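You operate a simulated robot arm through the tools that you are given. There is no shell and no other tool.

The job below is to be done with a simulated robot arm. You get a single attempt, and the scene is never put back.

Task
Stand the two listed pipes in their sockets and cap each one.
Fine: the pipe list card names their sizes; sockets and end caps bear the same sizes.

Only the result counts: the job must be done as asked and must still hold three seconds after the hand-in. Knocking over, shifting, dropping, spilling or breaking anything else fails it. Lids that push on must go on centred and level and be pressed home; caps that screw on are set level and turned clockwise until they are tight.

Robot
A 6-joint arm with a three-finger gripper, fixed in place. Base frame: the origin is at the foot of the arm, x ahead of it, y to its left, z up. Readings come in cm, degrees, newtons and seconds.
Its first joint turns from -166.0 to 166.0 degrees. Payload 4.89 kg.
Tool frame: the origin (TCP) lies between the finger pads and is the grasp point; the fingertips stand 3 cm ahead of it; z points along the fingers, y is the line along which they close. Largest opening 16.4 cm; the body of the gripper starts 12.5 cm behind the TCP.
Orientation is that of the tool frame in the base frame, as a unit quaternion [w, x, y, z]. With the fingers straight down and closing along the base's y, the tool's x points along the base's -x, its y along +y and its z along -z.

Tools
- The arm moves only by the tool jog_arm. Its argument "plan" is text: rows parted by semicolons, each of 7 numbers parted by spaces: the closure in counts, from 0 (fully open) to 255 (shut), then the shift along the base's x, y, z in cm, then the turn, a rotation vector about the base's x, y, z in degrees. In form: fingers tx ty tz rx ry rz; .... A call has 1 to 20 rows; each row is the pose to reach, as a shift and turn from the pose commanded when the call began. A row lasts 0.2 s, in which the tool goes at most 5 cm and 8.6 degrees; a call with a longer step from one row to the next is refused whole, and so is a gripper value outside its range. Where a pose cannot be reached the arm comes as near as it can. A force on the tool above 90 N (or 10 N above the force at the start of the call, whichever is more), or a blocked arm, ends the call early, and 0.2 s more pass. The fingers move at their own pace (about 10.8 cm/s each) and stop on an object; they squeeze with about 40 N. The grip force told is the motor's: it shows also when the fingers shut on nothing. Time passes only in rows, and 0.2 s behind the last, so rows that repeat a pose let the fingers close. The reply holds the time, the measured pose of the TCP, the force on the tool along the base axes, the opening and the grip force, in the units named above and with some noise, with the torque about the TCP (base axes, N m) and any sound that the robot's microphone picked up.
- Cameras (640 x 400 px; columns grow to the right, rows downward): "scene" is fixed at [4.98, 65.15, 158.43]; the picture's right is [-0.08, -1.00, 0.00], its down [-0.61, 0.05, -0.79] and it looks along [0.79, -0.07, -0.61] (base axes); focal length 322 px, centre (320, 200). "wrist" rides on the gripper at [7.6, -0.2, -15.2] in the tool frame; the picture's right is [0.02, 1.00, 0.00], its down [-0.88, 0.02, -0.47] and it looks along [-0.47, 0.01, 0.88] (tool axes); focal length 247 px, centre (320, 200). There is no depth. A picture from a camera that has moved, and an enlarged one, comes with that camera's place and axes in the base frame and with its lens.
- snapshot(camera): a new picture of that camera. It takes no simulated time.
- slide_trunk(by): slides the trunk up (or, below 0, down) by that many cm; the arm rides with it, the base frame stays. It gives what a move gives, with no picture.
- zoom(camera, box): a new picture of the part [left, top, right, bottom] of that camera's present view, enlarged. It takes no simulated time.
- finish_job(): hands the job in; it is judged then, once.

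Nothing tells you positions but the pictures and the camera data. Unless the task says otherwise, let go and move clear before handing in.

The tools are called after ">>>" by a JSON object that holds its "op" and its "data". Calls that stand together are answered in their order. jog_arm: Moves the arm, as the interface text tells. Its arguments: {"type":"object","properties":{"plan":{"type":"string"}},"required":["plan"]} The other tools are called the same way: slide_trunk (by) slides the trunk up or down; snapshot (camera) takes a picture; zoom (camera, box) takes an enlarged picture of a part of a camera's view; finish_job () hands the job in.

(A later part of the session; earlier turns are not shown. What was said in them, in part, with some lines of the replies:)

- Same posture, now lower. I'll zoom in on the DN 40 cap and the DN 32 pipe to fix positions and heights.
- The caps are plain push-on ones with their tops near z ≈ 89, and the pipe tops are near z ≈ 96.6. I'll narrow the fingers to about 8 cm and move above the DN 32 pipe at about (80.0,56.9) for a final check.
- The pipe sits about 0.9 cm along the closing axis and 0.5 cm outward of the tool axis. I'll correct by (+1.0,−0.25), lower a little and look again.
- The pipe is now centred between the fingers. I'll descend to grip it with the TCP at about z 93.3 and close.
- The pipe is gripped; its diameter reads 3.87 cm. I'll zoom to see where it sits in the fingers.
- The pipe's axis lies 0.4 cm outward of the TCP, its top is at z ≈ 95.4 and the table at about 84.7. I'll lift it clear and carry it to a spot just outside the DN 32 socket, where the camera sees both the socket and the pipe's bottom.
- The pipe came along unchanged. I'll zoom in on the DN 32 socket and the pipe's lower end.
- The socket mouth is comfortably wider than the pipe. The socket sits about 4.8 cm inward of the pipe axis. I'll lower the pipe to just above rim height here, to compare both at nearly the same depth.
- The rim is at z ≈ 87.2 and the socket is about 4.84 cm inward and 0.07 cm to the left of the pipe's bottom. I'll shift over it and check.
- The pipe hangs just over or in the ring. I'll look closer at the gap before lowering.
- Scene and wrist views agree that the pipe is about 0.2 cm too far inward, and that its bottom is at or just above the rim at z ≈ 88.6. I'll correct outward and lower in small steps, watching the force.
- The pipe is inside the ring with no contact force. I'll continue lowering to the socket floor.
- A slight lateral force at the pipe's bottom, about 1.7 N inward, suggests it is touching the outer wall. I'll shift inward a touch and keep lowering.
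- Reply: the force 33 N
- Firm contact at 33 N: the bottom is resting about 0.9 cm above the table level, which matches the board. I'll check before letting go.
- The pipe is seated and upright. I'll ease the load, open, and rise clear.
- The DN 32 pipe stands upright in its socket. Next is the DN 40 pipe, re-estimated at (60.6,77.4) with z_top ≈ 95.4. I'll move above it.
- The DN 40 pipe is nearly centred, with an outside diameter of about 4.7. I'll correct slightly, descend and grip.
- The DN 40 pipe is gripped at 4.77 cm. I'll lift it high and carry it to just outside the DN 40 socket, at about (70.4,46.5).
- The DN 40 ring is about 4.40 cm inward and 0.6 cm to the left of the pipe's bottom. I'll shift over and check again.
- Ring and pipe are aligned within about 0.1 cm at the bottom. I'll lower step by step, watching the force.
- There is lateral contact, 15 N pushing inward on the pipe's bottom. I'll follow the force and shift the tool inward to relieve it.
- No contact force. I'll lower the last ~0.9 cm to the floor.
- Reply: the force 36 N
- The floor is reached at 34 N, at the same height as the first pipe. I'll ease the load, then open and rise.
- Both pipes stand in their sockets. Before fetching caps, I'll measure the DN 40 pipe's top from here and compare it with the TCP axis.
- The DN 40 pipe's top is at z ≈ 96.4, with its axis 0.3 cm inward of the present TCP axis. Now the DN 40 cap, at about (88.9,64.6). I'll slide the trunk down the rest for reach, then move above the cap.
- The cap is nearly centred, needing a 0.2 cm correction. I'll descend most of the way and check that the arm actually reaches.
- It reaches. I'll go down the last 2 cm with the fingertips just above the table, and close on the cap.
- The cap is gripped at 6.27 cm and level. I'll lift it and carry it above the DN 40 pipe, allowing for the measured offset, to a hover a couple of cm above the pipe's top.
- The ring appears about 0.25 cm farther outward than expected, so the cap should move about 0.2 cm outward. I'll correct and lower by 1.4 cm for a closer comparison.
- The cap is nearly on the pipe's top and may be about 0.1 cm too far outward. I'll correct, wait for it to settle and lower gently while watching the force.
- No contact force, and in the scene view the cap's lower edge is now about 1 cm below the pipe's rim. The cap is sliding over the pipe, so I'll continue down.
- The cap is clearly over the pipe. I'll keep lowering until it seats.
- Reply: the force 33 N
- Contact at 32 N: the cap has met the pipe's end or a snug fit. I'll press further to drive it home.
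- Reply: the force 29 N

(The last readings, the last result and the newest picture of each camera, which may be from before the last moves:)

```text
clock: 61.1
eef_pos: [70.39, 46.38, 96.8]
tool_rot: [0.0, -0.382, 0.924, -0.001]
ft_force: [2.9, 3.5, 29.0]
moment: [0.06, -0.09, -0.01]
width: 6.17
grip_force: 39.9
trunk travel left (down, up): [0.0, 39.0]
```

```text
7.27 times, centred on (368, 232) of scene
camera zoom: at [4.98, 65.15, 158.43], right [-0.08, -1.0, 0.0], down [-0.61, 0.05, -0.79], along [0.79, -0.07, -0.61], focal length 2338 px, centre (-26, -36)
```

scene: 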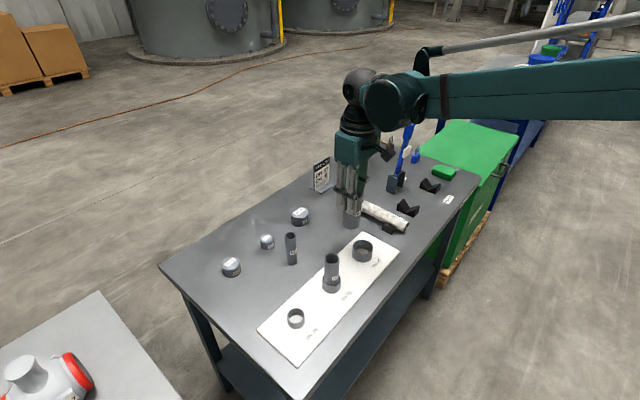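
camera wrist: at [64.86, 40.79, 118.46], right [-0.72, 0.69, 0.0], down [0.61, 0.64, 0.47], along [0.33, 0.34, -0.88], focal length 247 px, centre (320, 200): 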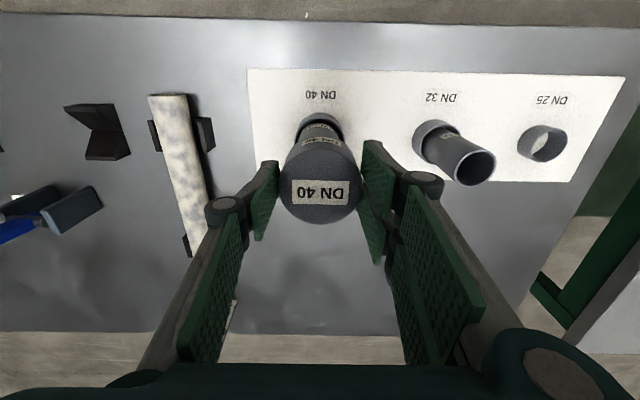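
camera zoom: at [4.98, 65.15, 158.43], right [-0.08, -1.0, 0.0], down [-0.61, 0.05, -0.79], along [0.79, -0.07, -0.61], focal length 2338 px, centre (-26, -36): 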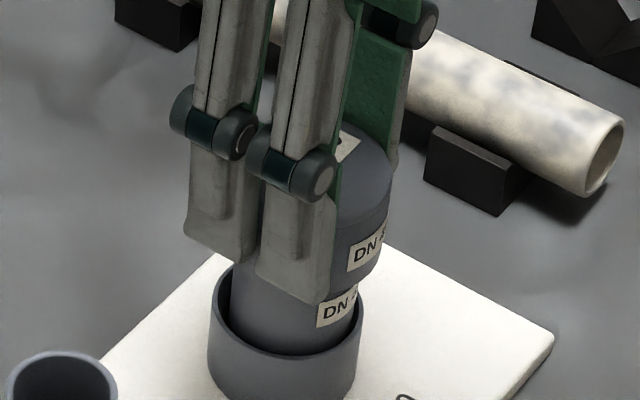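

The fingers slipped slightly on the cap at about 30 N while the cap itself held still. I'll let go, rise, inspect, and then press it home from above with closed fingers.

>>> {"op": "jog_arm", "data": {"plan": "255 0 0 0.2 0 0 0; 200 0 0 0.2 0 0 0; 140 0 0 0.2 0 0 0; 110 0 0 0.2 0 0 0; 110 0 0 0.2 0 0 0; 110 0 0 3 0 0 0; 110 0 0 7 0 0 0; 110 0 0 10.5 0 0 0; 110 0 0 10.5 0 0 0; 110 0 0 10.5 0 0 0"}}

>>> {"op": "snapshot", "data": {"camera": "wrist"}}

>>> {"op": "zoom", "data": {"camera": "wrist", "box": [260, 80, 380, 190]}}

>>> {"op": "zoom", "data": {"camera": "scene", "box": [335, 205, 390, 265]}}

```text
clock: 63.3
eef_pos: [70.49, 46.57, 107.33]
tool_rot: [0.0, -0.383, 0.924, 0.001]
ft_force: [0.5, 0.3, 0.0]
moment: [-0.01, 0.05, -0.01]
width: 9.31
grip_force: 0.1
trunk travel left (down, up): [0.0, 39.0]
```

```text
taken
camera wrist: at [64.92, 41.18, 122.59], right [-0.72, 0.69, 0.0], down [0.61, 0.64, 0.47], along [0.33, 0.34, -0.88], focal length 247 px, centre (320, 200)
```

wrist: 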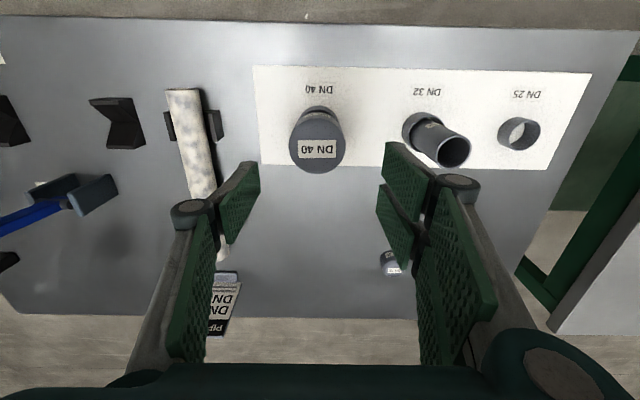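

```text
3.64 times, centred on (320, 135) of wrist
camera zoom: at [64.92, 41.18, 122.59], right [-0.72, 0.69, 0.0], down [0.61, 0.64, 0.47], along [0.33, 0.34, -0.88], focal length 898 px, centre (320, 436)
```

zoom: 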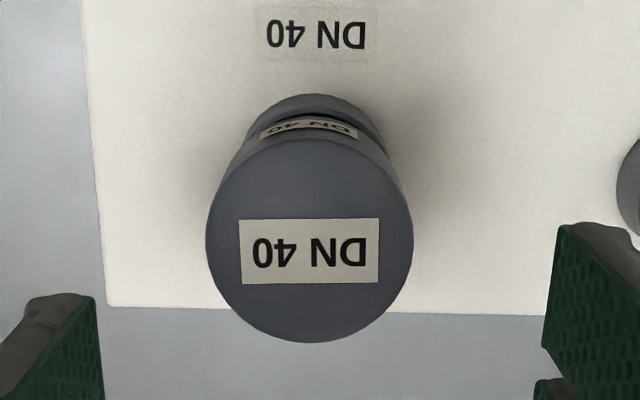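

```text
6.67 times, centred on (362, 235) of scene
camera zoom: at [4.98, 65.15, 158.43], right [-0.08, -1.0, 0.0], down [-0.61, 0.05, -0.79], along [0.79, -0.07, -0.61], focal length 2143 px, centre (37, -33)
```

zoom: 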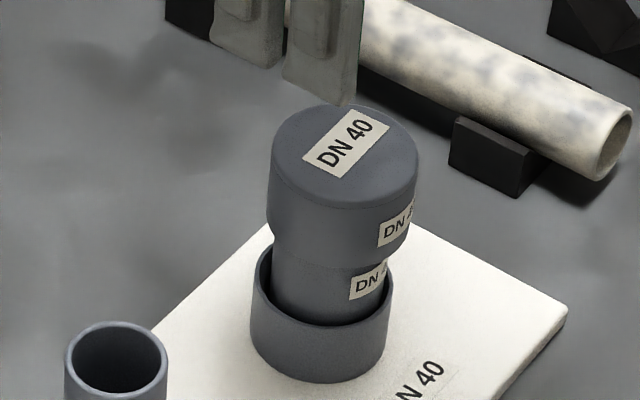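

The cap sits level on the pipe with no visible lean. Now I'll close the fingers, centre them over the cap and press down.

>>> {"op": "jog_arm", "data": {"plan": "200 0.07 -0.17 0 0 0 0; 255 0.14 -0.34 0 0 0 0; 255 0.14 -0.34 0 0 0 0; 255 0.14 -0.34 -3 0 0 0; 255 0.14 -0.34 -6 0 0 0; 255 0.14 -0.34 -7 0 0 0; 255 0.14 -0.34 -7 0 0 0"}}

>>> {"op": "zoom", "data": {"camera": "scene", "box": [335, 195, 390, 265]}}

>>> {"op": "zoom", "data": {"camera": "wrist", "box": [250, 110, 390, 240]}}

```text
clock: 64.9
eef_pos: [70.64, 46.23, 100.34]
tool_rot: [0.0, -0.382, 0.924, 0.0]
ft_force: [-0.3, 0.5, 0.9]
moment: [-0.01, 0.03, 0.03]
width: 0.01
grip_force: 40.0
trunk travel left (down, up): [0.0, 39.0]
```

```text
5.71 times, centred on (362, 230) of scene
camera zoom: at [4.98, 65.15, 158.43], right [-0.08, -1.0, 0.0], down [-0.61, 0.05, -0.79], along [0.79, -0.07, -0.61], focal length 1837 px, centre (77, 29)
```

zoom: 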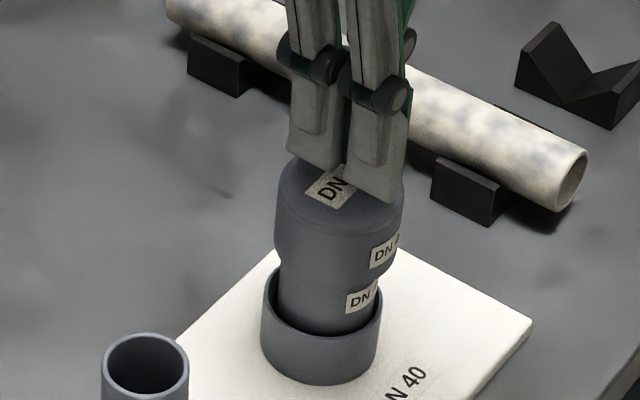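

```text
3.08 times, centred on (320, 175) of wrist
camera zoom: at [65.28, 40.69, 115.59], right [-0.72, 0.69, 0.0], down [0.61, 0.64, 0.47], along [0.33, 0.34, -0.88], focal length 760 px, centre (320, 277)
```

zoom: 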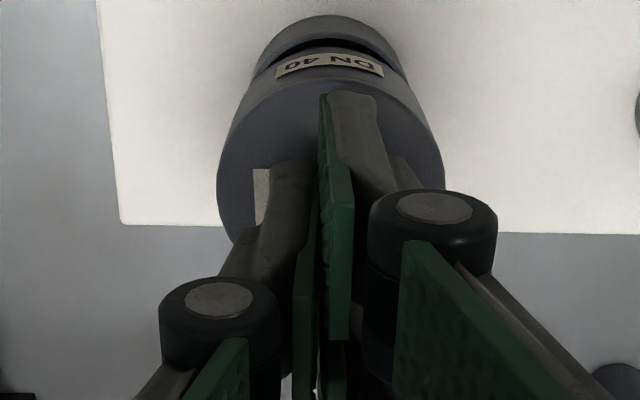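

The fingers are about 0.25 cm off the cap's centre. I'll correct and press down in small steps.

>>> {"op": "jog_arm", "data": {"plan": "255 -0.06 0.26 0 0 0 0; 255 -0.06 0.26 0 0 0 0; 255 -0.06 0.26 -0.3 0 0 0; 255 -0.06 0.26 -0.6 0 0 0; 255 -0.06 0.26 -0.6 0 0 0"}}

>>> {"op": "zoom", "data": {"camera": "wrist", "box": [250, 110, 390, 240]}}

>>> {"op": "zoom", "data": {"camera": "scene", "box": [340, 205, 385, 255]}}

```text
clock: 66.1
eef_pos: [70.72, 46.38, 99.71]
tool_rot: [0.001, -0.383, 0.924, 0.0]
ft_force: [-0.2, -0.4, 0.7]
moment: [-0.01, 0.01, 0.01]
width: 0.02
grip_force: 39.4
trunk travel left (down, up): [0.0, 39.0]
```

```text
3.08 times, centred on (320, 175) of wrist
camera zoom: at [65.3, 40.89, 114.95], right [-0.72, 0.69, 0.0], down [0.61, 0.64, 0.47], along [0.33, 0.34, -0.88], focal length 760 px, centre (320, 277)
```

zoom: 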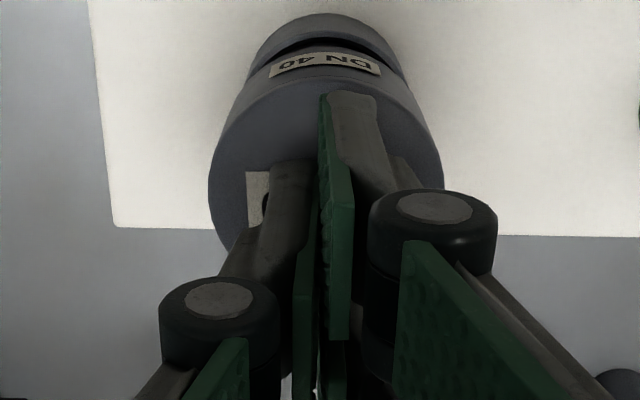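

```text
8.00 times, centred on (362, 230) of scene
camera zoom: at [4.98, 65.15, 158.43], right [-0.08, -1.0, 0.0], down [-0.61, 0.05, -0.79], along [0.79, -0.07, -0.61], focal length 2572 px, centre (-20, -40)
```

zoom: 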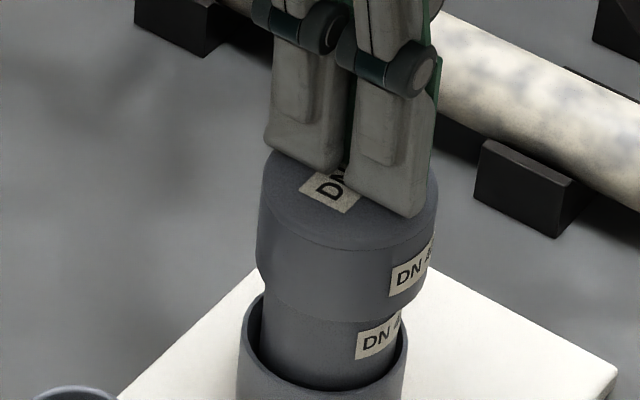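

Well centred now. Pressing down.

>>> {"op": "jog_arm", "data": {"plan": "255 0 0.03 -0.15 0 0 0; 255 0 0.03 -0.3 0 0 0; 255 0 0.03 -0.45 0 0 0; 255 0 0.03 -0.45 0 0 0"}}

```text
clock: 67.1
eef_pos: [70.62, 46.31, 99.53]
tool_rot: [0.001, -0.383, 0.924, 0.0]
ft_force: [8.1, 6.7, 60.5]
moment: [0.56, -0.49, -0.02]
width: 0.62
grip_force: 39.7
trunk travel left (down, up): [0.0, 39.0]
```

>>> {"op": "jog_arm", "data": {"plan": "255 0 0 -0.08 0 0 0; 255 0 0 -0.15 0 0 0; 255 0 0 -0.15 0 0 0; 255 0 0 -0.15 0 0 0"}}

>>> {"op": "zoom", "data": {"camera": "scene", "box": [340, 205, 385, 255]}}

>>> {"op": "zoom", "data": {"camera": "wrist", "box": [250, 110, 390, 240]}}

```text
clock: 67.7
eef_pos: [70.8, 46.41, 99.53]
tool_rot: [0.002, -0.383, 0.924, 0.0]
ft_force: [0.9, 1.3, 59.0]
moment: [0.03, -0.18, -0.05]
width: 0.59
grip_force: 39.5
trunk travel left (down, up): [0.0, 39.0]
stopped in row 3: the force on the tool passed its limit at 93 N (the readings are from after the stop); the commanded pose is now the measured one
```

```text
8.00 times, centred on (362, 230) of scene
camera zoom: at [4.98, 65.15, 158.43], right [-0.08, -1.0, 0.0], down [-0.61, 0.05, -0.79], along [0.79, -0.07, -0.61], focal length 2572 px, centre (-20, -40)
```

zoom: 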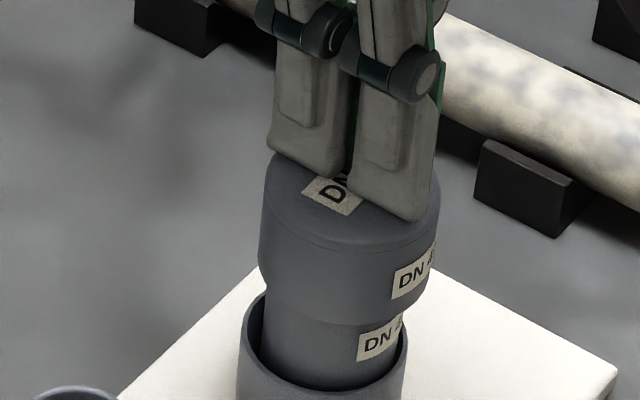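

```text
3.08 times, centred on (320, 175) of wrist
camera zoom: at [65.16, 40.77, 114.81], right [-0.72, 0.69, 0.0], down [0.61, 0.64, 0.48], along [0.33, 0.34, -0.88], focal length 760 px, centre (320, 277)
```

zoom: 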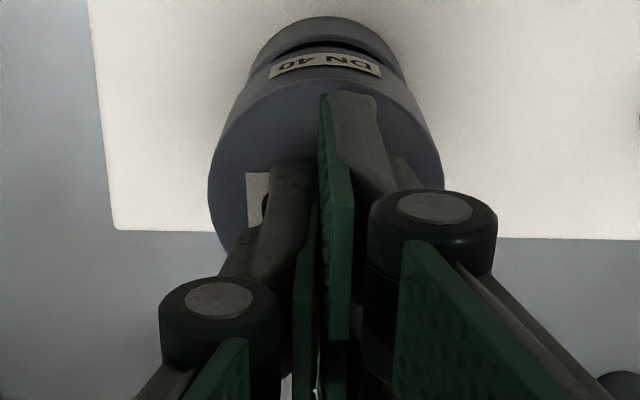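

Pressed to 93 N with no further travel. The cap's top sits about 0.4 cm above the pipe's end, so it is home. I'll rise and head for the DN 32 cap near (67.9,84.6).

>>> {"op": "jog_arm", "data": {"plan": "255 0 0 1 0 0 0; 255 0 0 4 0 0 0; 200 0 0 8 0 0 0; 125 0 0 8 0 0 0; 125 0 0 8 0 0 0; 125 0 0 8 0 0 0"}}

>>> {"op": "zoom", "data": {"camera": "wrist", "box": [260, 80, 380, 190]}}

>>> {"op": "zoom", "data": {"camera": "scene", "box": [335, 205, 390, 265]}}

```text
clock: 69.1
eef_pos: [70.7, 45.87, 107.35]
tool_rot: [0.001, -0.383, 0.924, 0.0]
ft_force: [-0.1, 0.2, 0.4]
moment: [0.01, 0.02, -0.04]
width: 8.38
grip_force: 0.0
trunk travel left (down, up): [0.0, 39.0]
```

```text
3.64 times, centred on (320, 135) of wrist
camera zoom: at [65.26, 40.5, 122.61], right [-0.72, 0.69, 0.0], down [0.61, 0.64, 0.47], along [0.33, 0.34, -0.88], focal length 898 px, centre (320, 436)
```

zoom: 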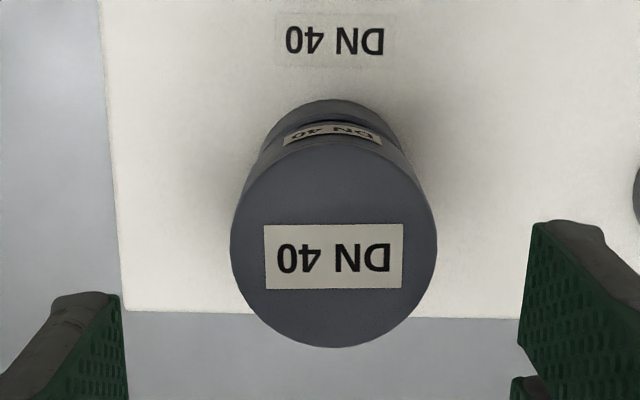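

```text
6.67 times, centred on (362, 235) of scene
camera zoom: at [4.98, 65.15, 158.43], right [-0.08, -1.0, 0.0], down [-0.61, 0.05, -0.79], along [0.79, -0.07, -0.61], focal length 2143 px, centre (37, -33)
```

zoom: 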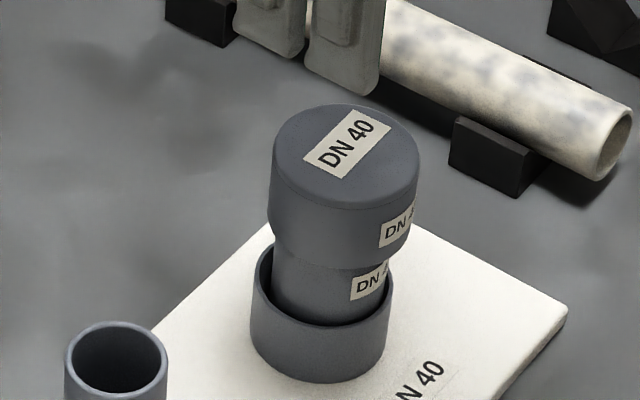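

The DN 40 cap sits level and did not move in the press. Now to the DN 32 cap.

>>> {"op": "jog_arm", "data": {"plan": "125 -0.3 4.2 0 0 0 0; 125 -0.6 8.4 0 0 0 0; 125 -0.95 12.7 0 0 0 0; 125 -1.3 17 0 0 0 0; 125 -1.6 21.2 0 0 0 0; 125 -1.9 25.5 0 0 0 0; 125 -2.2 29.8 0 0 0 0; 125 -2.55 34 0 0 0 0; 125 -2.9 38.2 0 0 0 0; 125 -2.9 38.2 -3 0 0 0; 125 -2.9 38.2 -6 0 0 0; 125 -2.9 38.2 -6 0 0 0; 125 -2.9 38.2 -6 0 0 0"}}

>>> {"op": "snapshot", "data": {"camera": "wrist"}}

>>> {"op": "zoom", "data": {"camera": "wrist", "box": [260, 90, 380, 190]}}

```text
clock: 71.9
eef_pos: [67.7, 84.67, 100.9]
tool_rot: [0.001, -0.383, 0.924, 0.001]
ft_force: [-0.3, 0.5, -0.5]
moment: [-0.01, 0.03, -0.01]
width: 8.34
grip_force: 0.1
trunk travel left (down, up): [0.0, 39.0]
```

```text
taken
camera wrist: at [62.18, 79.03, 116.21], right [-0.72, 0.69, 0.0], down [0.61, 0.64, 0.47], along [0.33, 0.34, -0.88], focal length 247 px, centre (320, 200)
```

wrist: 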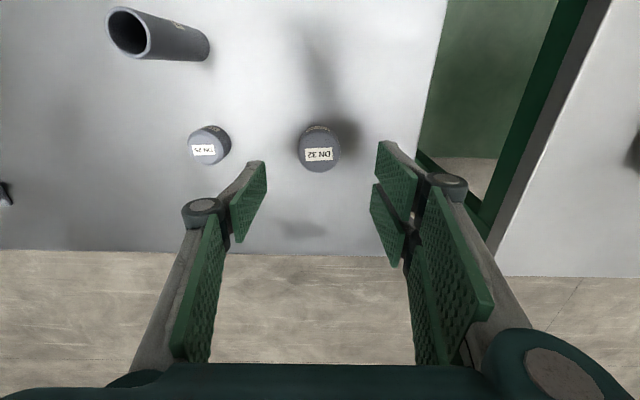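

```text
4.00 times, centred on (320, 140) of wrist
camera zoom: at [62.18, 79.03, 116.21], right [-0.72, 0.69, 0.0], down [0.61, 0.64, 0.47], along [0.33, 0.34, -0.88], focal length 988 px, centre (320, 440)
```

zoom: 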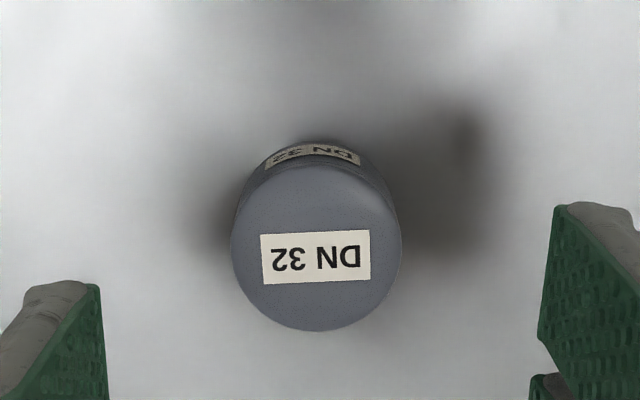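

The cap is about 1.05 cm farther out and 0.17 cm left. I'll correct and descend most of the way.

>>> {"op": "jog_arm", "data": {"plan": "125 0.85 0.64 0 0 0 0; 125 0.85 0.64 -3 0 0 0; 125 0.85 0.64 -6 0 0 0; 125 0.85 0.64 -8.5 0 0 0; 125 0.85 0.64 -8.5 0 0 0; 125 0.85 0.64 -8.5 0 0 0"}}

>>> {"op": "snapshot", "data": {"camera": "wrist"}}

>>> {"op": "zoom", "data": {"camera": "wrist", "box": [250, 100, 390, 220]}}

```text
clock: 73.3
eef_pos: [68.82, 85.34, 92.74]
tool_rot: [0.001, -0.383, 0.924, 0.001]
ft_force: [0.3, 0.4, 0.2]
moment: [0.02, -0.02, -0.04]
width: 8.36
grip_force: 0.1
trunk travel left (down, up): [0.0, 39.0]
```

```text
taken
camera wrist: at [63.32, 79.74, 108.02], right [-0.72, 0.69, 0.0], down [0.61, 0.64, 0.47], along [0.33, 0.34, -0.88], focal length 247 px, centre (320, 200)
```

wrist: 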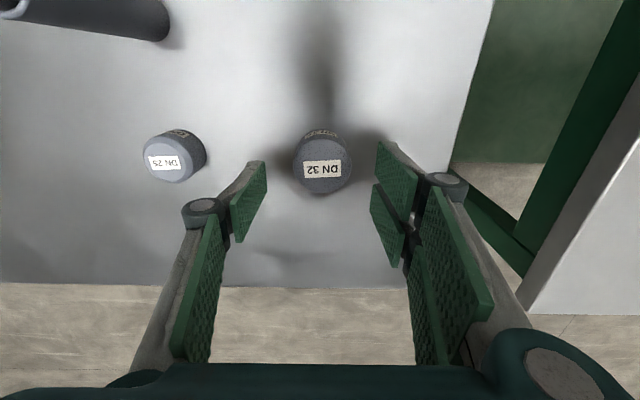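

```text
3.33 times, centred on (320, 160) of wrist
camera zoom: at [63.32, 79.74, 108.02], right [-0.72, 0.69, 0.0], down [0.61, 0.64, 0.47], along [0.33, 0.34, -0.88], focal length 823 px, centre (320, 333)
```

zoom: 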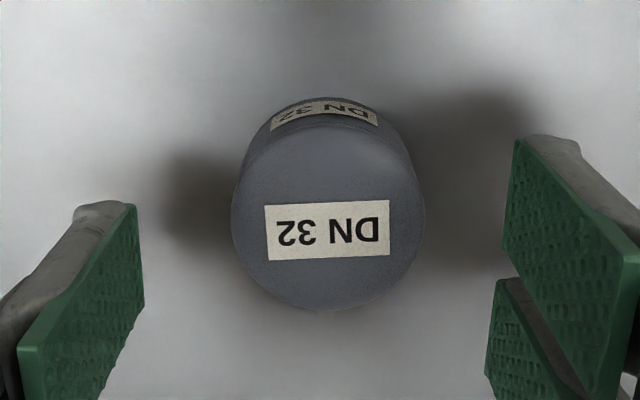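

Well aligned, needing only a 0.15 cm nudge. I'll go down and grip.

>>> {"op": "jog_arm", "data": {"plan": "125 -0.17 0.03 -1.5 0 0 0; 125 -0.17 0.03 -3 0 0 0; 125 -0.17 0.03 -3.85 0 0 0; 125 -0.17 0.03 -3.85 0 0 0; 125 -0.17 0.03 -3.85 0 0 0; 190 -0.17 0.03 -3.85 0 0 0; 255 -0.17 0.03 -3.85 0 0 0; 255 -0.17 0.03 -3.85 0 0 0; 255 -0.17 0.03 -3.85 0 0 0"}}

>>> {"op": "snapshot", "data": {"camera": "wrist"}}

>>> {"op": "zoom", "data": {"camera": "wrist", "box": [250, 110, 390, 230]}}

```text
clock: 75.3
eef_pos: [68.47, 85.08, 88.89]
tool_rot: [0.0, -0.383, 0.924, 0.001]
ft_force: [0.3, 0.2, 0.0]
moment: [0.0, -0.01, -0.01]
width: 5.17
grip_force: 40.5
trunk travel left (down, up): [0.0, 39.0]
```

```text
taken
camera wrist: at [63.02, 79.65, 104.19], right [-0.72, 0.69, 0.0], down [0.61, 0.64, 0.47], along [0.33, 0.34, -0.88], focal length 247 px, centre (320, 200)
```

wrist: 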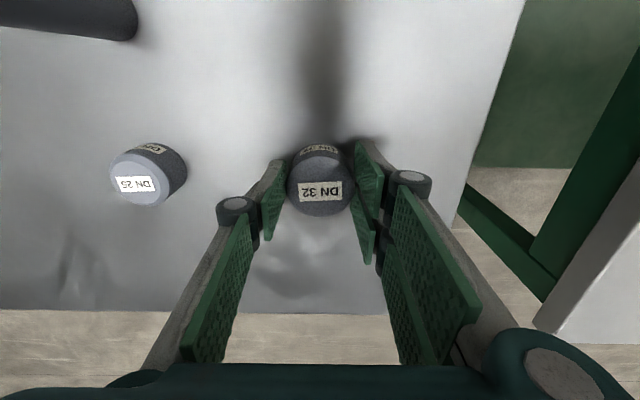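

```text
3.33 times, centred on (320, 170) of wrist
camera zoom: at [63.02, 79.65, 104.19], right [-0.72, 0.69, 0.0], down [0.61, 0.64, 0.47], along [0.33, 0.34, -0.88], focal length 823 px, centre (320, 300)
```

zoom: 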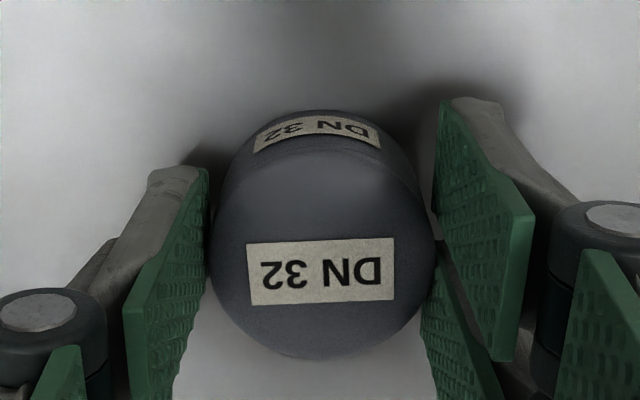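

The DN 32 cap is gripped at 5.17 cm. I'll lift it and go to a hover about 5.5 cm outward of the DN 32 pipe, so the camera can measure the pipe's top.

>>> {"op": "jog_arm", "data": {"plan": "255 0 0 1 0 0 0; 255 0 0 4 0 0 0; 255 0 0 8 0 0 0; 255 0 0 12 0 0 0; 255 0 0 15 0 0 0; 255 -0.8 -4 15 0 0 0; 255 -1.6 -8 15 0 0 0; 255 -2.4 -12 15 0 0 0; 255 -3.2 -16 15 0 0 0; 255 -4 -20 15 0 0 0; 255 -4.8 -24.2 15 0 0 0; 255 -4.8 -24.2 14.3 0 0 0; 255 -4.8 -24.2 14.3 0 0 0; 255 -4.8 -24.2 14.3 0 0 0; 255 -4.8 -24.2 14.3 0 0 0"}}

>>> {"op": "snapshot", "data": {"camera": "wrist"}}

>>> {"op": "zoom", "data": {"camera": "wrist", "box": [270, 60, 370, 150]}}

>>> {"op": "zoom", "data": {"camera": "wrist", "box": [250, 110, 390, 230]}}

```text
clock: 78.5
eef_pos: [63.61, 60.79, 103.27]
tool_rot: [0.001, -0.383, 0.924, 0.0]
ft_force: [-0.1, -1.0, 0.3]
moment: [0.02, 0.0, 0.01]
width: 5.15
grip_force: 39.8
trunk travel left (down, up): [0.0, 39.0]
```

```text
taken
camera wrist: at [58.21, 55.36, 118.57], right [-0.72, 0.69, 0.0], down [0.61, 0.64, 0.47], along [0.33, 0.34, -0.88], focal length 247 px, centre (320, 200)
```

wrist: 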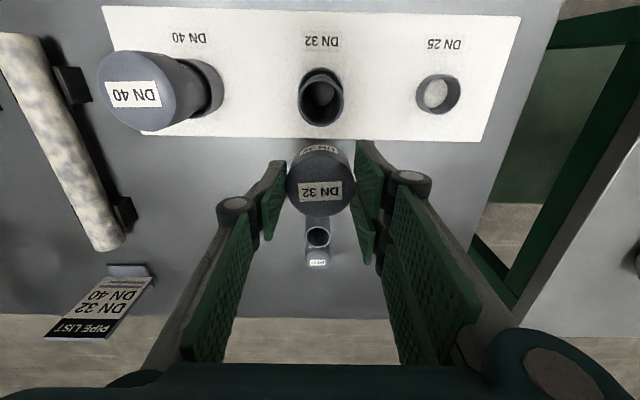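

```text
4.44 times, centred on (320, 105) of wrist
camera zoom: at [58.21, 55.36, 118.57], right [-0.72, 0.69, 0.0], down [0.61, 0.64, 0.47], along [0.33, 0.34, -0.88], focal length 1098 px, centre (320, 622)
```

zoom: 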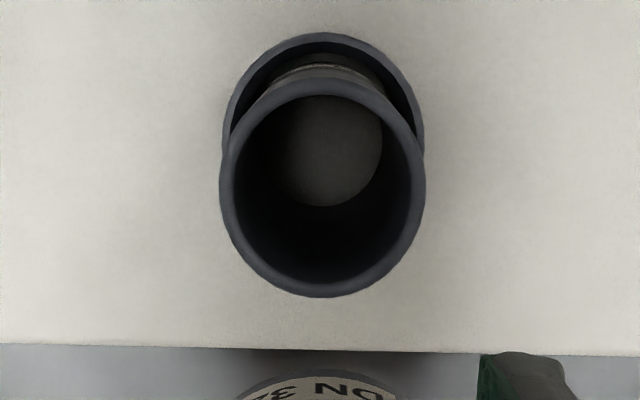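

```text
3.33 times, centred on (320, 170) of wrist
camera zoom: at [58.21, 55.36, 118.57], right [-0.72, 0.69, 0.0], down [0.61, 0.64, 0.47], along [0.33, 0.34, -0.88], focal length 823 px, centre (320, 300)
```

zoom: 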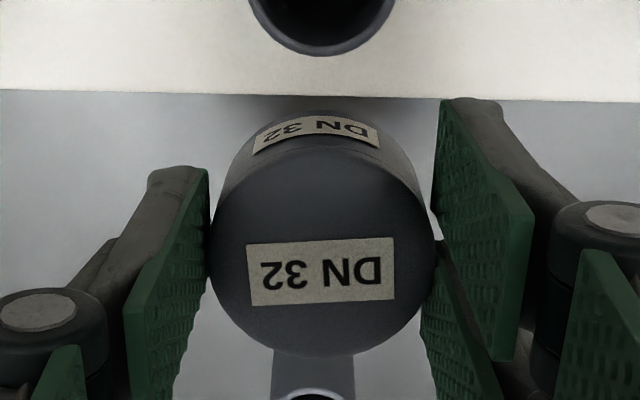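

The pipe's top is at o = 2.60 from the camera at z 96.3, and the cap is at o = 7.71 with no sideways offset. I'll move 5.10 cm inward and let it settle.

>>> {"op": "jog_arm", "data": {"plan": "255 -1.77 -1.84 0 0 0 0; 255 -3.54 -3.68 0 0 0 0; 255 -3.54 -3.68 0 0 0 0; 255 -3.54 -3.68 0 0 0 0; 255 -3.54 -3.68 -0.7 0 0 0; 255 -3.54 -3.68 -1.4 0 0 0; 255 -3.54 -3.68 -1.4 0 0 0; 255 -3.54 -3.68 -1.4 0 0 0"}}

>>> {"op": "zoom", "data": {"camera": "wrist", "box": [285, 105, 355, 165]}}

>>> {"op": "zoom", "data": {"camera": "scene", "box": [310, 235, 355, 285]}}

```text
clock: 80.3
eef_pos: [60.14, 57.19, 101.76]
tool_rot: [0.001, -0.383, 0.924, 0.0]
ft_force: [0.3, -0.7, -1.4]
moment: [0.0, 0.0, 0.0]
width: 5.15
grip_force: 40.2
trunk travel left (down, up): [0.0, 39.0]
```

```text
6.67 times, centred on (320, 135) of wrist
camera zoom: at [54.71, 51.68, 117.06], right [-0.72, 0.69, 0.0], down [0.61, 0.64, 0.47], along [0.33, 0.34, -0.88], focal length 1646 px, centre (320, 633)
```

zoom: 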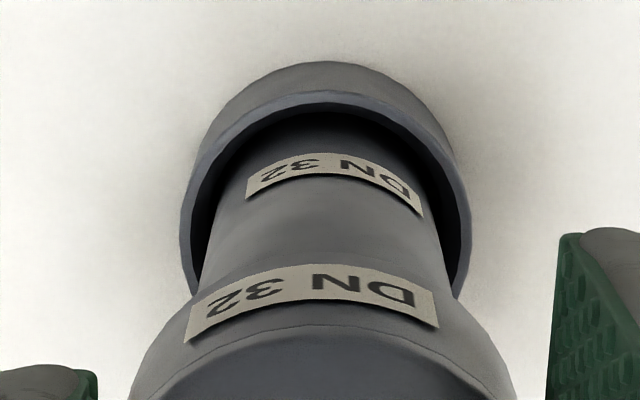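

```text
8.00 times, centred on (332, 260) of scene
camera zoom: at [4.98, 65.15, 158.43], right [-0.08, -1.0, 0.0], down [-0.61, 0.05, -0.79], along [0.79, -0.07, -0.61], focal length 2572 px, centre (220, -280)
```

zoom: 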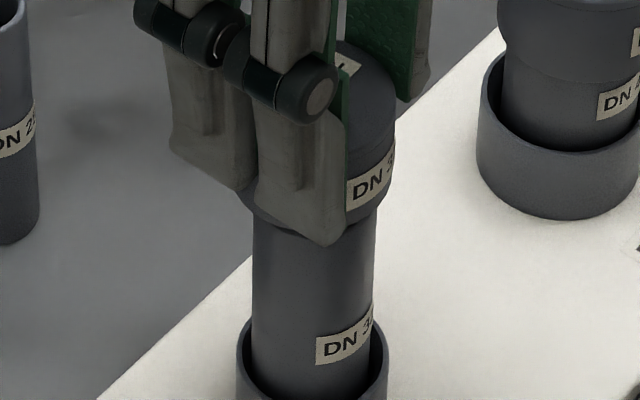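

Ring, pipe and cap agree within 0.05 cm in both views. I'll lower gently, watching the force.

>>> {"op": "jog_arm", "data": {"plan": "255 0 0 -0.3 0 0 0; 255 0 0 -0.6 0 0 0; 255 0 0 -0.9 0 0 0; 255 0 0 -0.9 0 0 0; 255 0 0 -0.9 0 0 0"}}

```text
clock: 81.5
eef_pos: [60.16, 57.29, 100.91]
tool_rot: [0.001, -0.383, 0.924, 0.001]
ft_force: [0.0, 0.2, -1.3]
moment: [0.02, -0.02, 0.02]
width: 5.15
grip_force: 40.0
trunk travel left (down, up): [0.0, 39.0]
```

>>> {"op": "jog_arm", "data": {"plan": "255 0 0 -0.2 0 0 0; 255 0 0 -0.4 0 0 0; 255 0 0 -0.6 0 0 0; 255 0 0 -0.6 0 0 0; 255 0 0 -0.6 0 0 0"}}

>>> {"op": "zoom", "data": {"camera": "scene", "box": [310, 235, 355, 285]}}

>>> {"op": "zoom", "data": {"camera": "wrist", "box": [285, 105, 355, 165]}}

```text
clock: 82.7
eef_pos: [60.18, 57.35, 100.3]
tool_rot: [0.0, -0.383, 0.924, 0.0]
ft_force: [-0.1, 0.0, -1.0]
moment: [0.0, 0.0, 0.0]
width: 5.15
grip_force: 40.4
trunk travel left (down, up): [0.0, 39.0]
```

```text
8.00 times, centred on (332, 260) of scene
camera zoom: at [4.98, 65.15, 158.43], right [-0.08, -1.0, 0.0], down [-0.61, 0.05, -0.79], along [0.79, -0.07, -0.61], focal length 2572 px, centre (220, -280)
```

zoom: 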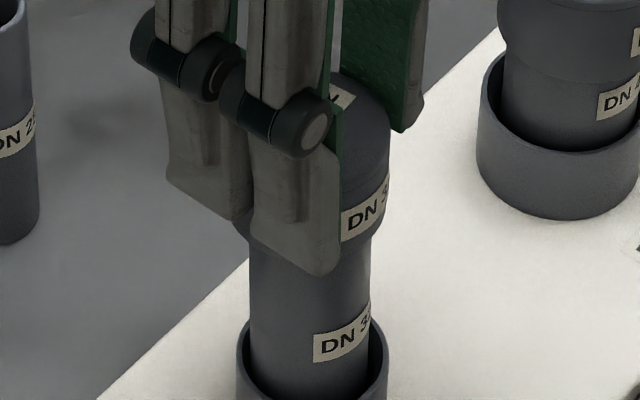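

```text
6.67 times, centred on (320, 135) of wrist
camera zoom: at [54.75, 51.8, 115.63], right [-0.72, 0.69, 0.0], down [0.61, 0.64, 0.47], along [0.33, 0.34, -0.88], focal length 1646 px, centre (320, 633)
```

zoom: 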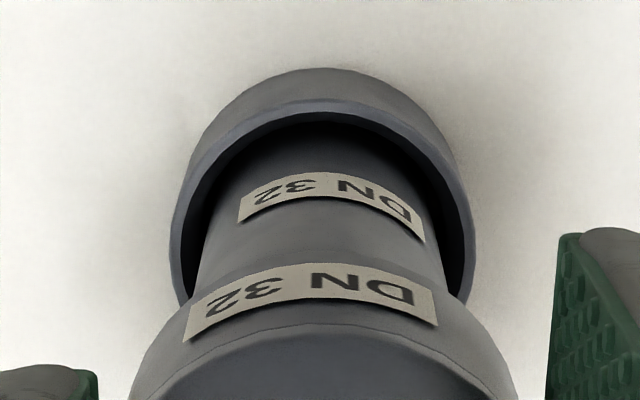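

The cap is engaging and the pipe is following it slightly within its socket play. No force yet, so I'll continue down.

>>> {"op": "jog_arm", "data": {"plan": "255 0 0 -0.2 0 0 0; 255 0 0 -0.4 0 0 0; 255 0 0 -0.6 0 0 0; 255 0 0 -0.8 0 0 0; 255 0 0 -0.8 0 0 0; 255 0 0 -0.8 0 0 0"}}

```text
clock: 84.1
eef_pos: [60.09, 57.41, 99.67]
tool_rot: [0.001, -0.383, 0.924, 0.001]
ft_force: [-0.5, -0.4, -0.6]
moment: [-0.02, 0.03, 0.04]
width: 5.1
grip_force: 40.0
trunk travel left (down, up): [0.0, 39.0]
```

>>> {"op": "jog_arm", "data": {"plan": "255 0 0 -0.2 0 0 0; 255 0 0 -0.4 0 0 0; 255 0 0 -0.6 0 0 0; 255 0 0 -0.8 0 0 0; 255 0 0 -0.8 0 0 0; 255 0 0 -0.8 0 0 0"}}

>>> {"op": "zoom", "data": {"camera": "scene", "box": [310, 235, 355, 285]}}

```text
clock: 85.5
eef_pos: [60.3, 57.18, 98.63]
tool_rot: [0.001, -0.383, 0.924, 0.0]
ft_force: [-0.4, -0.3, -1.1]
moment: [0.01, 0.0, 0.0]
width: 5.12
grip_force: 39.8
trunk travel left (down, up): [0.0, 39.0]
```

```text
8.00 times, centred on (332, 260) of scene
camera zoom: at [4.98, 65.15, 158.43], right [-0.08, -1.0, 0.0], down [-0.61, 0.05, -0.79], along [0.79, -0.07, -0.61], focal length 2572 px, centre (220, -280)
```

zoom: 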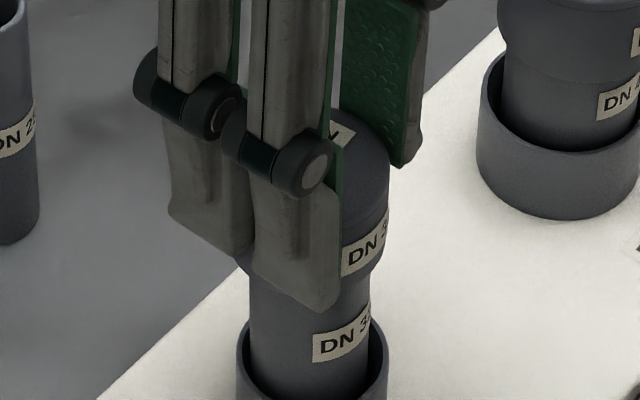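

>>> {"op": "jog_arm", "data": {"plan": "255 0 0 -0.2 0 0 0; 255 0 0 -0.4 0 0 0; 255 0 0 -0.6 0 0 0; 255 0 0 -0.8 0 0 0; 255 0 0 -0.8 0 0 0; 255 0 0 -0.8 0 0 0"}}

```text
clock: 86.9
eef_pos: [60.13, 57.14, 98.01]
tool_rot: [0.001, -0.383, 0.924, 0.0]
ft_force: [-0.3, -3.7, 26.8]
moment: [-0.32, -0.13, -0.02]
width: 5.08
grip_force: 40.5
trunk travel left (down, up): [0.0, 39.0]
```

Contact at 27 N with the cap fully over the pipe. I'll release, rise and inspect before pressing it home.

>>> {"op": "jog_arm", "data": {"plan": "255 0 0 -0.1 0 0 0; 255 0 0 -0.1 0 0 0; 200 0 0 0 0 0 0; 150 0 0 0 0 0 0; 120 0 0 0 0 0 0; 120 0 0 0 0 0 0; 120 0 0 3 0 0 0; 120 0 0 6.5 0 0 0; 120 0 0 9.5 0 0 0; 120 0 0 9.5 0 0 0; 120 0 0 9.5 0 0 0; 120 0 0 9.5 0 0 0"}}

>>> {"op": "snapshot", "data": {"camera": "wrist"}}

>>> {"op": "zoom", "data": {"camera": "wrist", "box": [260, 80, 380, 190]}}

>>> {"op": "zoom", "data": {"camera": "scene", "box": [305, 235, 360, 300]}}

```text
clock: 89.5
eef_pos: [60.1, 57.41, 107.4]
tool_rot: [0.002, -0.383, 0.924, 0.0]
ft_force: [-0.8, -0.6, 0.7]
moment: [0.01, -0.03, 0.01]
width: 8.7
grip_force: 0.0
trunk travel left (down, up): [0.0, 39.0]
```

```text
taken
camera wrist: at [54.74, 51.83, 122.71], right [-0.72, 0.69, 0.0], down [0.61, 0.64, 0.47], along [0.33, 0.34, -0.88], focal length 247 px, centre (320, 200)
```

wrist: 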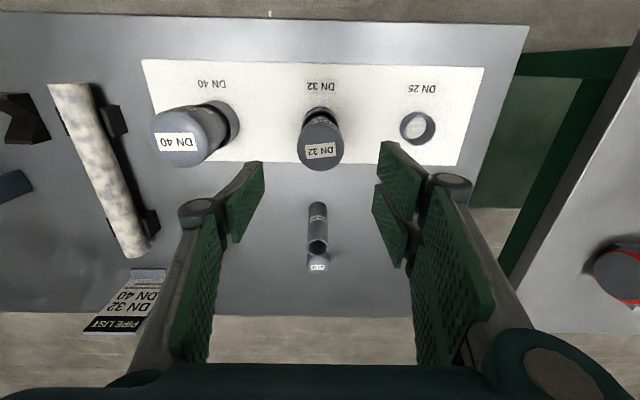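

```text
3.64 times, centred on (320, 135) of wrist
camera zoom: at [54.74, 51.83, 122.71], right [-0.72, 0.69, 0.0], down [0.61, 0.64, 0.47], along [0.33, 0.34, -0.88], focal length 898 px, centre (320, 436)
```

zoom: 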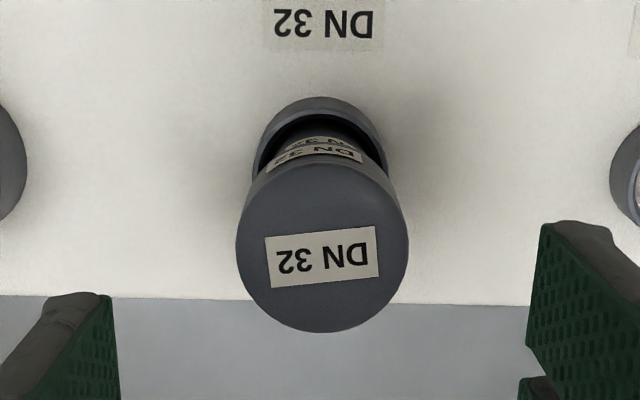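

```text
6.15 times, centred on (332, 268) of scene
camera zoom: at [4.98, 65.15, 158.43], right [-0.08, -1.0, 0.0], down [-0.61, 0.05, -0.79], along [0.79, -0.07, -0.61], focal length 1979 px, centre (243, -215)
```

zoom: 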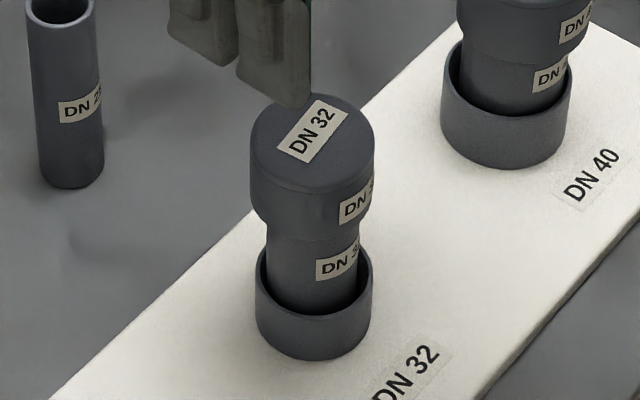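

The cap sits level and centred on the pipe. I'll close the fingers, centre them and press it home from above.

>>> {"op": "jog_arm", "data": {"plan": "200 -0.08 -0.09 0 0 0 0; 255 -0.08 -0.09 0 0 0 0; 255 -0.08 -0.09 0 0 0 0; 255 -0.08 -0.09 -3 0 0 0; 255 -0.08 -0.09 -6 0 0 0; 255 -0.08 -0.09 -6 0 0 0; 255 -0.08 -0.09 -6 0 0 0"}}

>>> {"op": "zoom", "data": {"camera": "wrist", "box": [250, 100, 390, 230]}}

>>> {"op": "zoom", "data": {"camera": "scene", "box": [310, 225, 355, 280]}}

```text
clock: 91.1
eef_pos: [59.95, 57.37, 101.3]
tool_rot: [0.0, -0.383, 0.924, 0.001]
ft_force: [-0.2, 0.0, -0.3]
moment: [0.01, -0.01, 0.01]
width: 0.0
grip_force: 40.1
trunk travel left (down, up): [0.0, 39.0]
```

```text
3.08 times, centred on (320, 165) of wrist
camera zoom: at [54.4, 51.8, 116.55], right [-0.72, 0.69, 0.0], down [0.61, 0.64, 0.47], along [0.33, 0.34, -0.88], focal length 760 px, centre (320, 308)
```

zoom: 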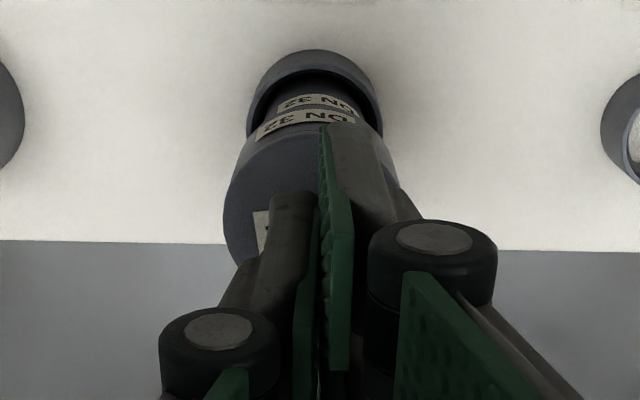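

```text
7.27 times, centred on (332, 252) of scene
camera zoom: at [4.98, 65.15, 158.43], right [-0.08, -1.0, 0.0], down [-0.61, 0.05, -0.79], along [0.79, -0.07, -0.61], focal length 2338 px, centre (229, -182)
```

zoom: 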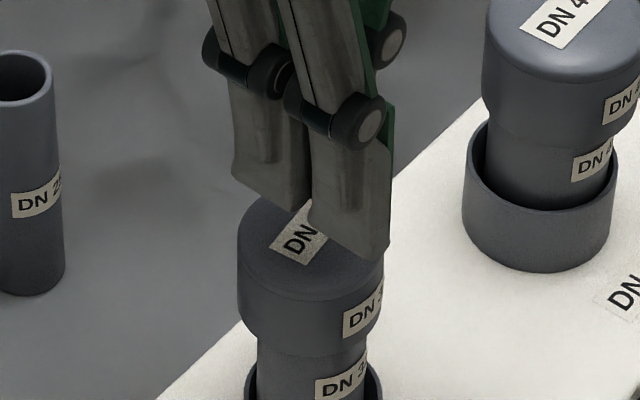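

Almost centred. I'll nudge it by (0.16,−0.09) and press in small steps.

>>> {"op": "jog_arm", "data": {"plan": "255 0.16 -0.09 0 0 0 0; 255 0.16 -0.09 -0.4 0 0 0; 255 0.16 -0.09 -0.8 0 0 0; 255 0.16 -0.09 -1.0 0 0 0; 255 0.16 -0.09 -1.0 0 0 0"}}

```text
clock: 92.3
eef_pos: [60.14, 57.19, 100.5]
tool_rot: [0.001, -0.382, 0.924, 0.0]
ft_force: [-0.3, -0.4, -0.3]
moment: [-0.01, -0.03, 0.02]
width: 0.03
grip_force: 39.7
trunk travel left (down, up): [0.0, 39.0]
```

>>> {"op": "jog_arm", "data": {"plan": "255 0 0 -0.2 0 0 0; 255 0 0 -0.4 0 0 0; 255 0 0 -0.5 0 0 0; 255 0 0 -0.5 0 0 0"}}

```text
clock: 93.3
eef_pos: [60.16, 57.33, 99.98]
tool_rot: [0.002, -0.382, 0.924, 0.001]
ft_force: [0.0, 0.5, 0.0]
moment: [-0.02, -0.01, 0.04]
width: 0.03
grip_force: 39.8
trunk travel left (down, up): [0.0, 39.0]
```

>>> {"op": "zoom", "data": {"camera": "scene", "box": [310, 230, 355, 285]}}

>>> {"op": "jog_arm", "data": {"plan": "255 0 0 -0.15 0 0 0; 255 0 0 -0.3 0 0 0; 255 0 0 -0.4 0 0 0; 255 0 0 -0.4 0 0 0"}}

```text
7.27 times, centred on (332, 258) of scene
camera zoom: at [4.98, 65.15, 158.43], right [-0.08, -1.0, 0.0], down [-0.61, 0.05, -0.79], along [0.79, -0.07, -0.61], focal length 2338 px, centre (229, -218)
```

zoom: 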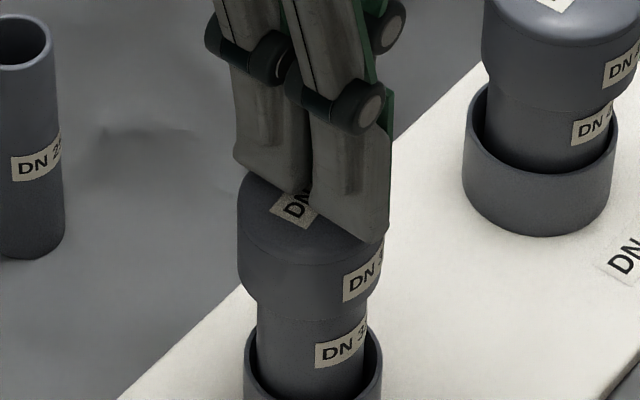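

```text
clock: 94.3
eef_pos: [60.34, 57.18, 99.56]
tool_rot: [0.001, -0.383, 0.924, 0.001]
ft_force: [0.2, 0.5, 18.5]
moment: [0.06, 0.01, -0.01]
width: 0.59
grip_force: 40.4
trunk travel left (down, up): [0.0, 39.0]
```

Contact is at the same height as the finished DN 40 cap, a good sign. Now I'll press firmly.

>>> {"op": "jog_arm", "data": {"plan": "255 0 0 -0.08 0 0 0; 255 0 0 -0.16 0 0 0; 255 0 0 -0.24 0 0 0; 255 0 0 -0.32 0 0 0; 255 0 0 -0.38 0 0 0; 255 0 0 -0.38 0 0 0"}}

```text
clock: 95.5
eef_pos: [60.31, 56.95, 99.51]
tool_rot: [0.003, -0.383, 0.924, 0.001]
ft_force: [1.8, 2.8, 58.9]
moment: [0.3, -0.16, 0.04]
width: 0.6
grip_force: 40.3
trunk travel left (down, up): [0.0, 39.0]
stopped in row 5: the force on the tool passed its limit at 94 N (the readings are from after the stop); the commanded pose is now the measured one
```

Pressed to 94 N with no further travel, so this cap is home too. I'll rise, back off and inspect everything.

>>> {"op": "jog_arm", "data": {"plan": "255 0 0 0.5 0 0 0; 255 0 0 3 0 0 0; 255 0 0 7.5 0 0 0; 200 0 0 12 0 0 0; 160 0 0 16 0 0 0; 160 0 0 16 0 0 0; 160 0 0 16 0 0 0; 160 0 0 16 0 0 0"}}

>>> {"op": "snapshot", "data": {"camera": "wrist"}}

>>> {"op": "snapshot", "data": {"camera": "scene"}}

>>> {"op": "zoom", "data": {"camera": "scene", "box": [300, 200, 400, 300]}}

>>> {"op": "zoom", "data": {"camera": "wrist", "box": [140, 60, 440, 260]}}

```text
clock: 97.3
eef_pos: [60.16, 57.21, 115.2]
tool_rot: [0.001, -0.382, 0.924, 0.0]
ft_force: [-0.7, -0.2, -0.3]
moment: [0.0, -0.04, 0.02]
width: 6.12
grip_force: 0.1
trunk travel left (down, up): [0.0, 39.0]
```

```text
taken
camera wrist: at [54.67, 51.66, 130.41], right [-0.72, 0.69, 0.0], down [0.61, 0.64, 0.47], along [0.33, 0.34, -0.88], focal length 247 px, centre (320, 200)
```

wrist: 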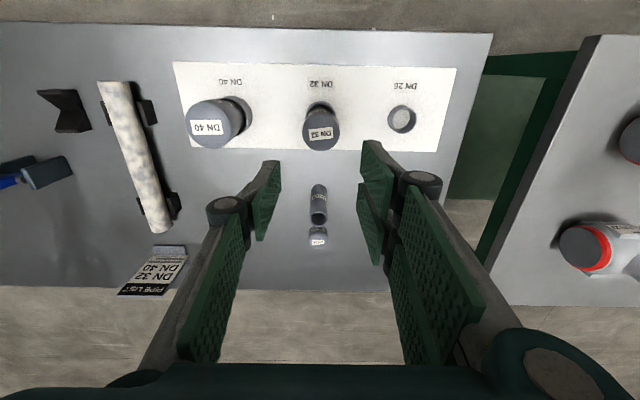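

```text
taken
```

scene: 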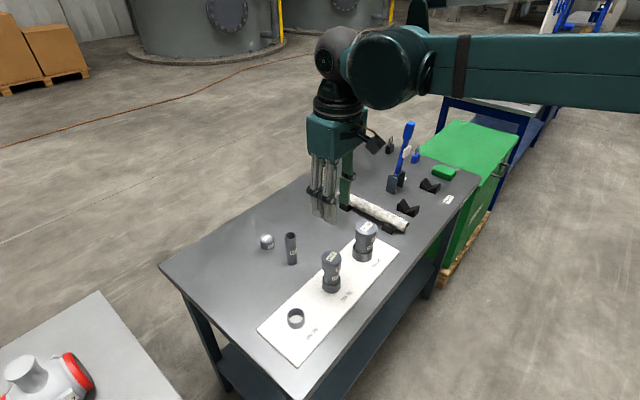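

```text
4.00 times, centred on (350, 250) of scene
camera zoom: at [4.98, 65.15, 158.43], right [-0.08, -1.0, 0.0], down [-0.61, 0.05, -0.79], along [0.79, -0.07, -0.61], focal length 1286 px, centre (200, 0)
```

zoom: 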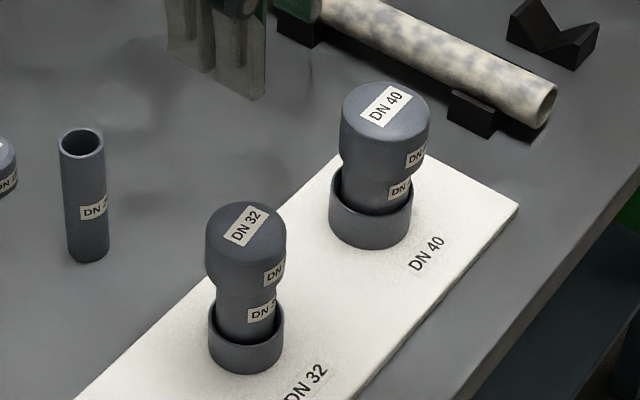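

```text
2.00 times, centred on (290, 160) of wrist
camera zoom: at [54.67, 51.66, 130.41], right [-0.72, 0.69, 0.0], down [0.61, 0.64, 0.47], along [0.33, 0.34, -0.88], focal length 494 px, centre (380, 280)
```

zoom: 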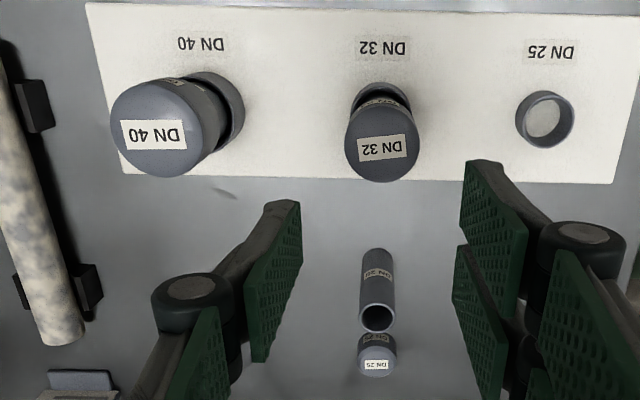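

Everything looks in place. I'll take a final closer look at both finished assemblies for lean and seating.

>>> {"op": "zoom", "data": {"camera": "scene", "box": [310, 240, 355, 300]}}

>>> {"op": "zoom", "data": {"camera": "scene", "box": [342, 210, 387, 270]}}

>>> {"op": "zoom", "data": {"camera": "wrist", "box": [280, 80, 360, 170]}}

```text
6.67 times, centred on (332, 270) of scene
camera zoom: at [4.98, 65.15, 158.43], right [-0.08, -1.0, 0.0], down [-0.61, 0.05, -0.79], along [0.79, -0.07, -0.61], focal length 2143 px, centre (237, -267)
```

zoom: 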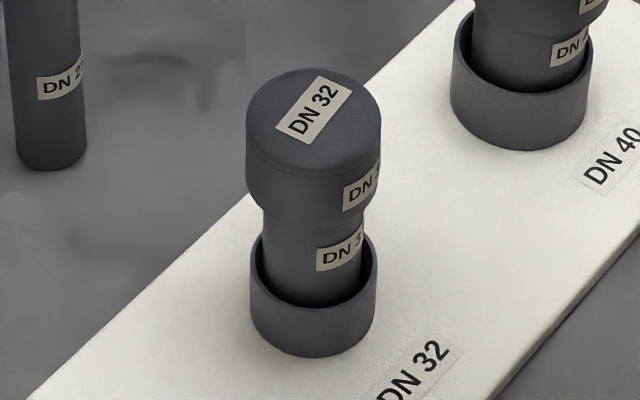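

```text
6.67 times, centred on (364, 240) of scene
camera zoom: at [4.98, 65.15, 158.43], right [-0.08, -1.0, 0.0], down [-0.61, 0.05, -0.79], along [0.79, -0.07, -0.61], focal length 2143 px, centre (23, -67)
```

zoom: 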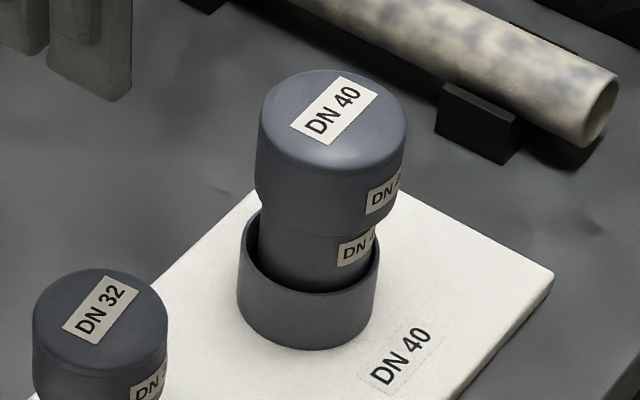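

```text
4.44 times, centred on (320, 125) of wrist
camera zoom: at [54.67, 51.66, 130.41], right [-0.72, 0.69, 0.0], down [0.61, 0.64, 0.47], along [0.33, 0.34, -0.88], focal length 1098 px, centre (320, 533)
```

zoom: 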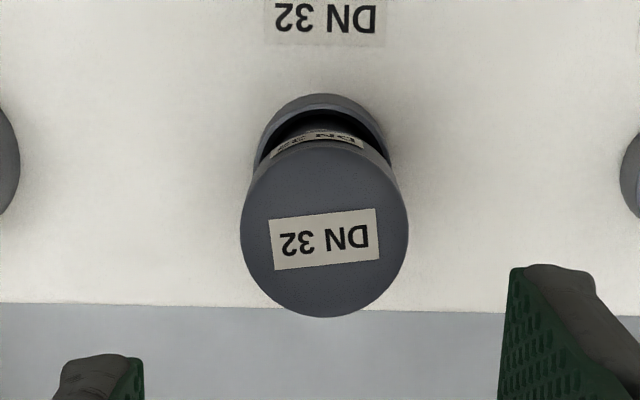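

Both listed pipes (DN 32 and DN 40) stand in their matching sockets with level caps pressed home. The DN 25 parts, card and other items appear undisturbed, and the arm is clear, so I'm handing in.

>>> {"op": "finish_job", "data": {}}

```text
The job is handed in.
```

Both listed pipes, DN 32 and DN 40, are standing in their matching sockets with their matching caps on, and I've handed the job in.

- **Seating:** each pipe bottomed out on its socket floor. In the last pictures both look upright, with at most about 0.2 cm of sideways offset in the sockets.
- **Caps:** these are plain push-on caps. After placing each one, I pressed it from above with closed fingers to about 93–94 N, and neither moved any further. Both cap tops ended at the same height, which fits with both being fully home. The microphone picked up no click or other sound.
- **Everything else:** the DN 25 pipe, cap and socket, the list card and the other items on the bench look undisturbed in the last pictures. While lowering the DN 40 pipe I touched its socket wall with about 15 N sideways. I eased off at once, and the socket board did not appear to shift.

The arm is clear, about 16 cm above the work, with nothing in the gripper. The trunk is still at its lowest position.
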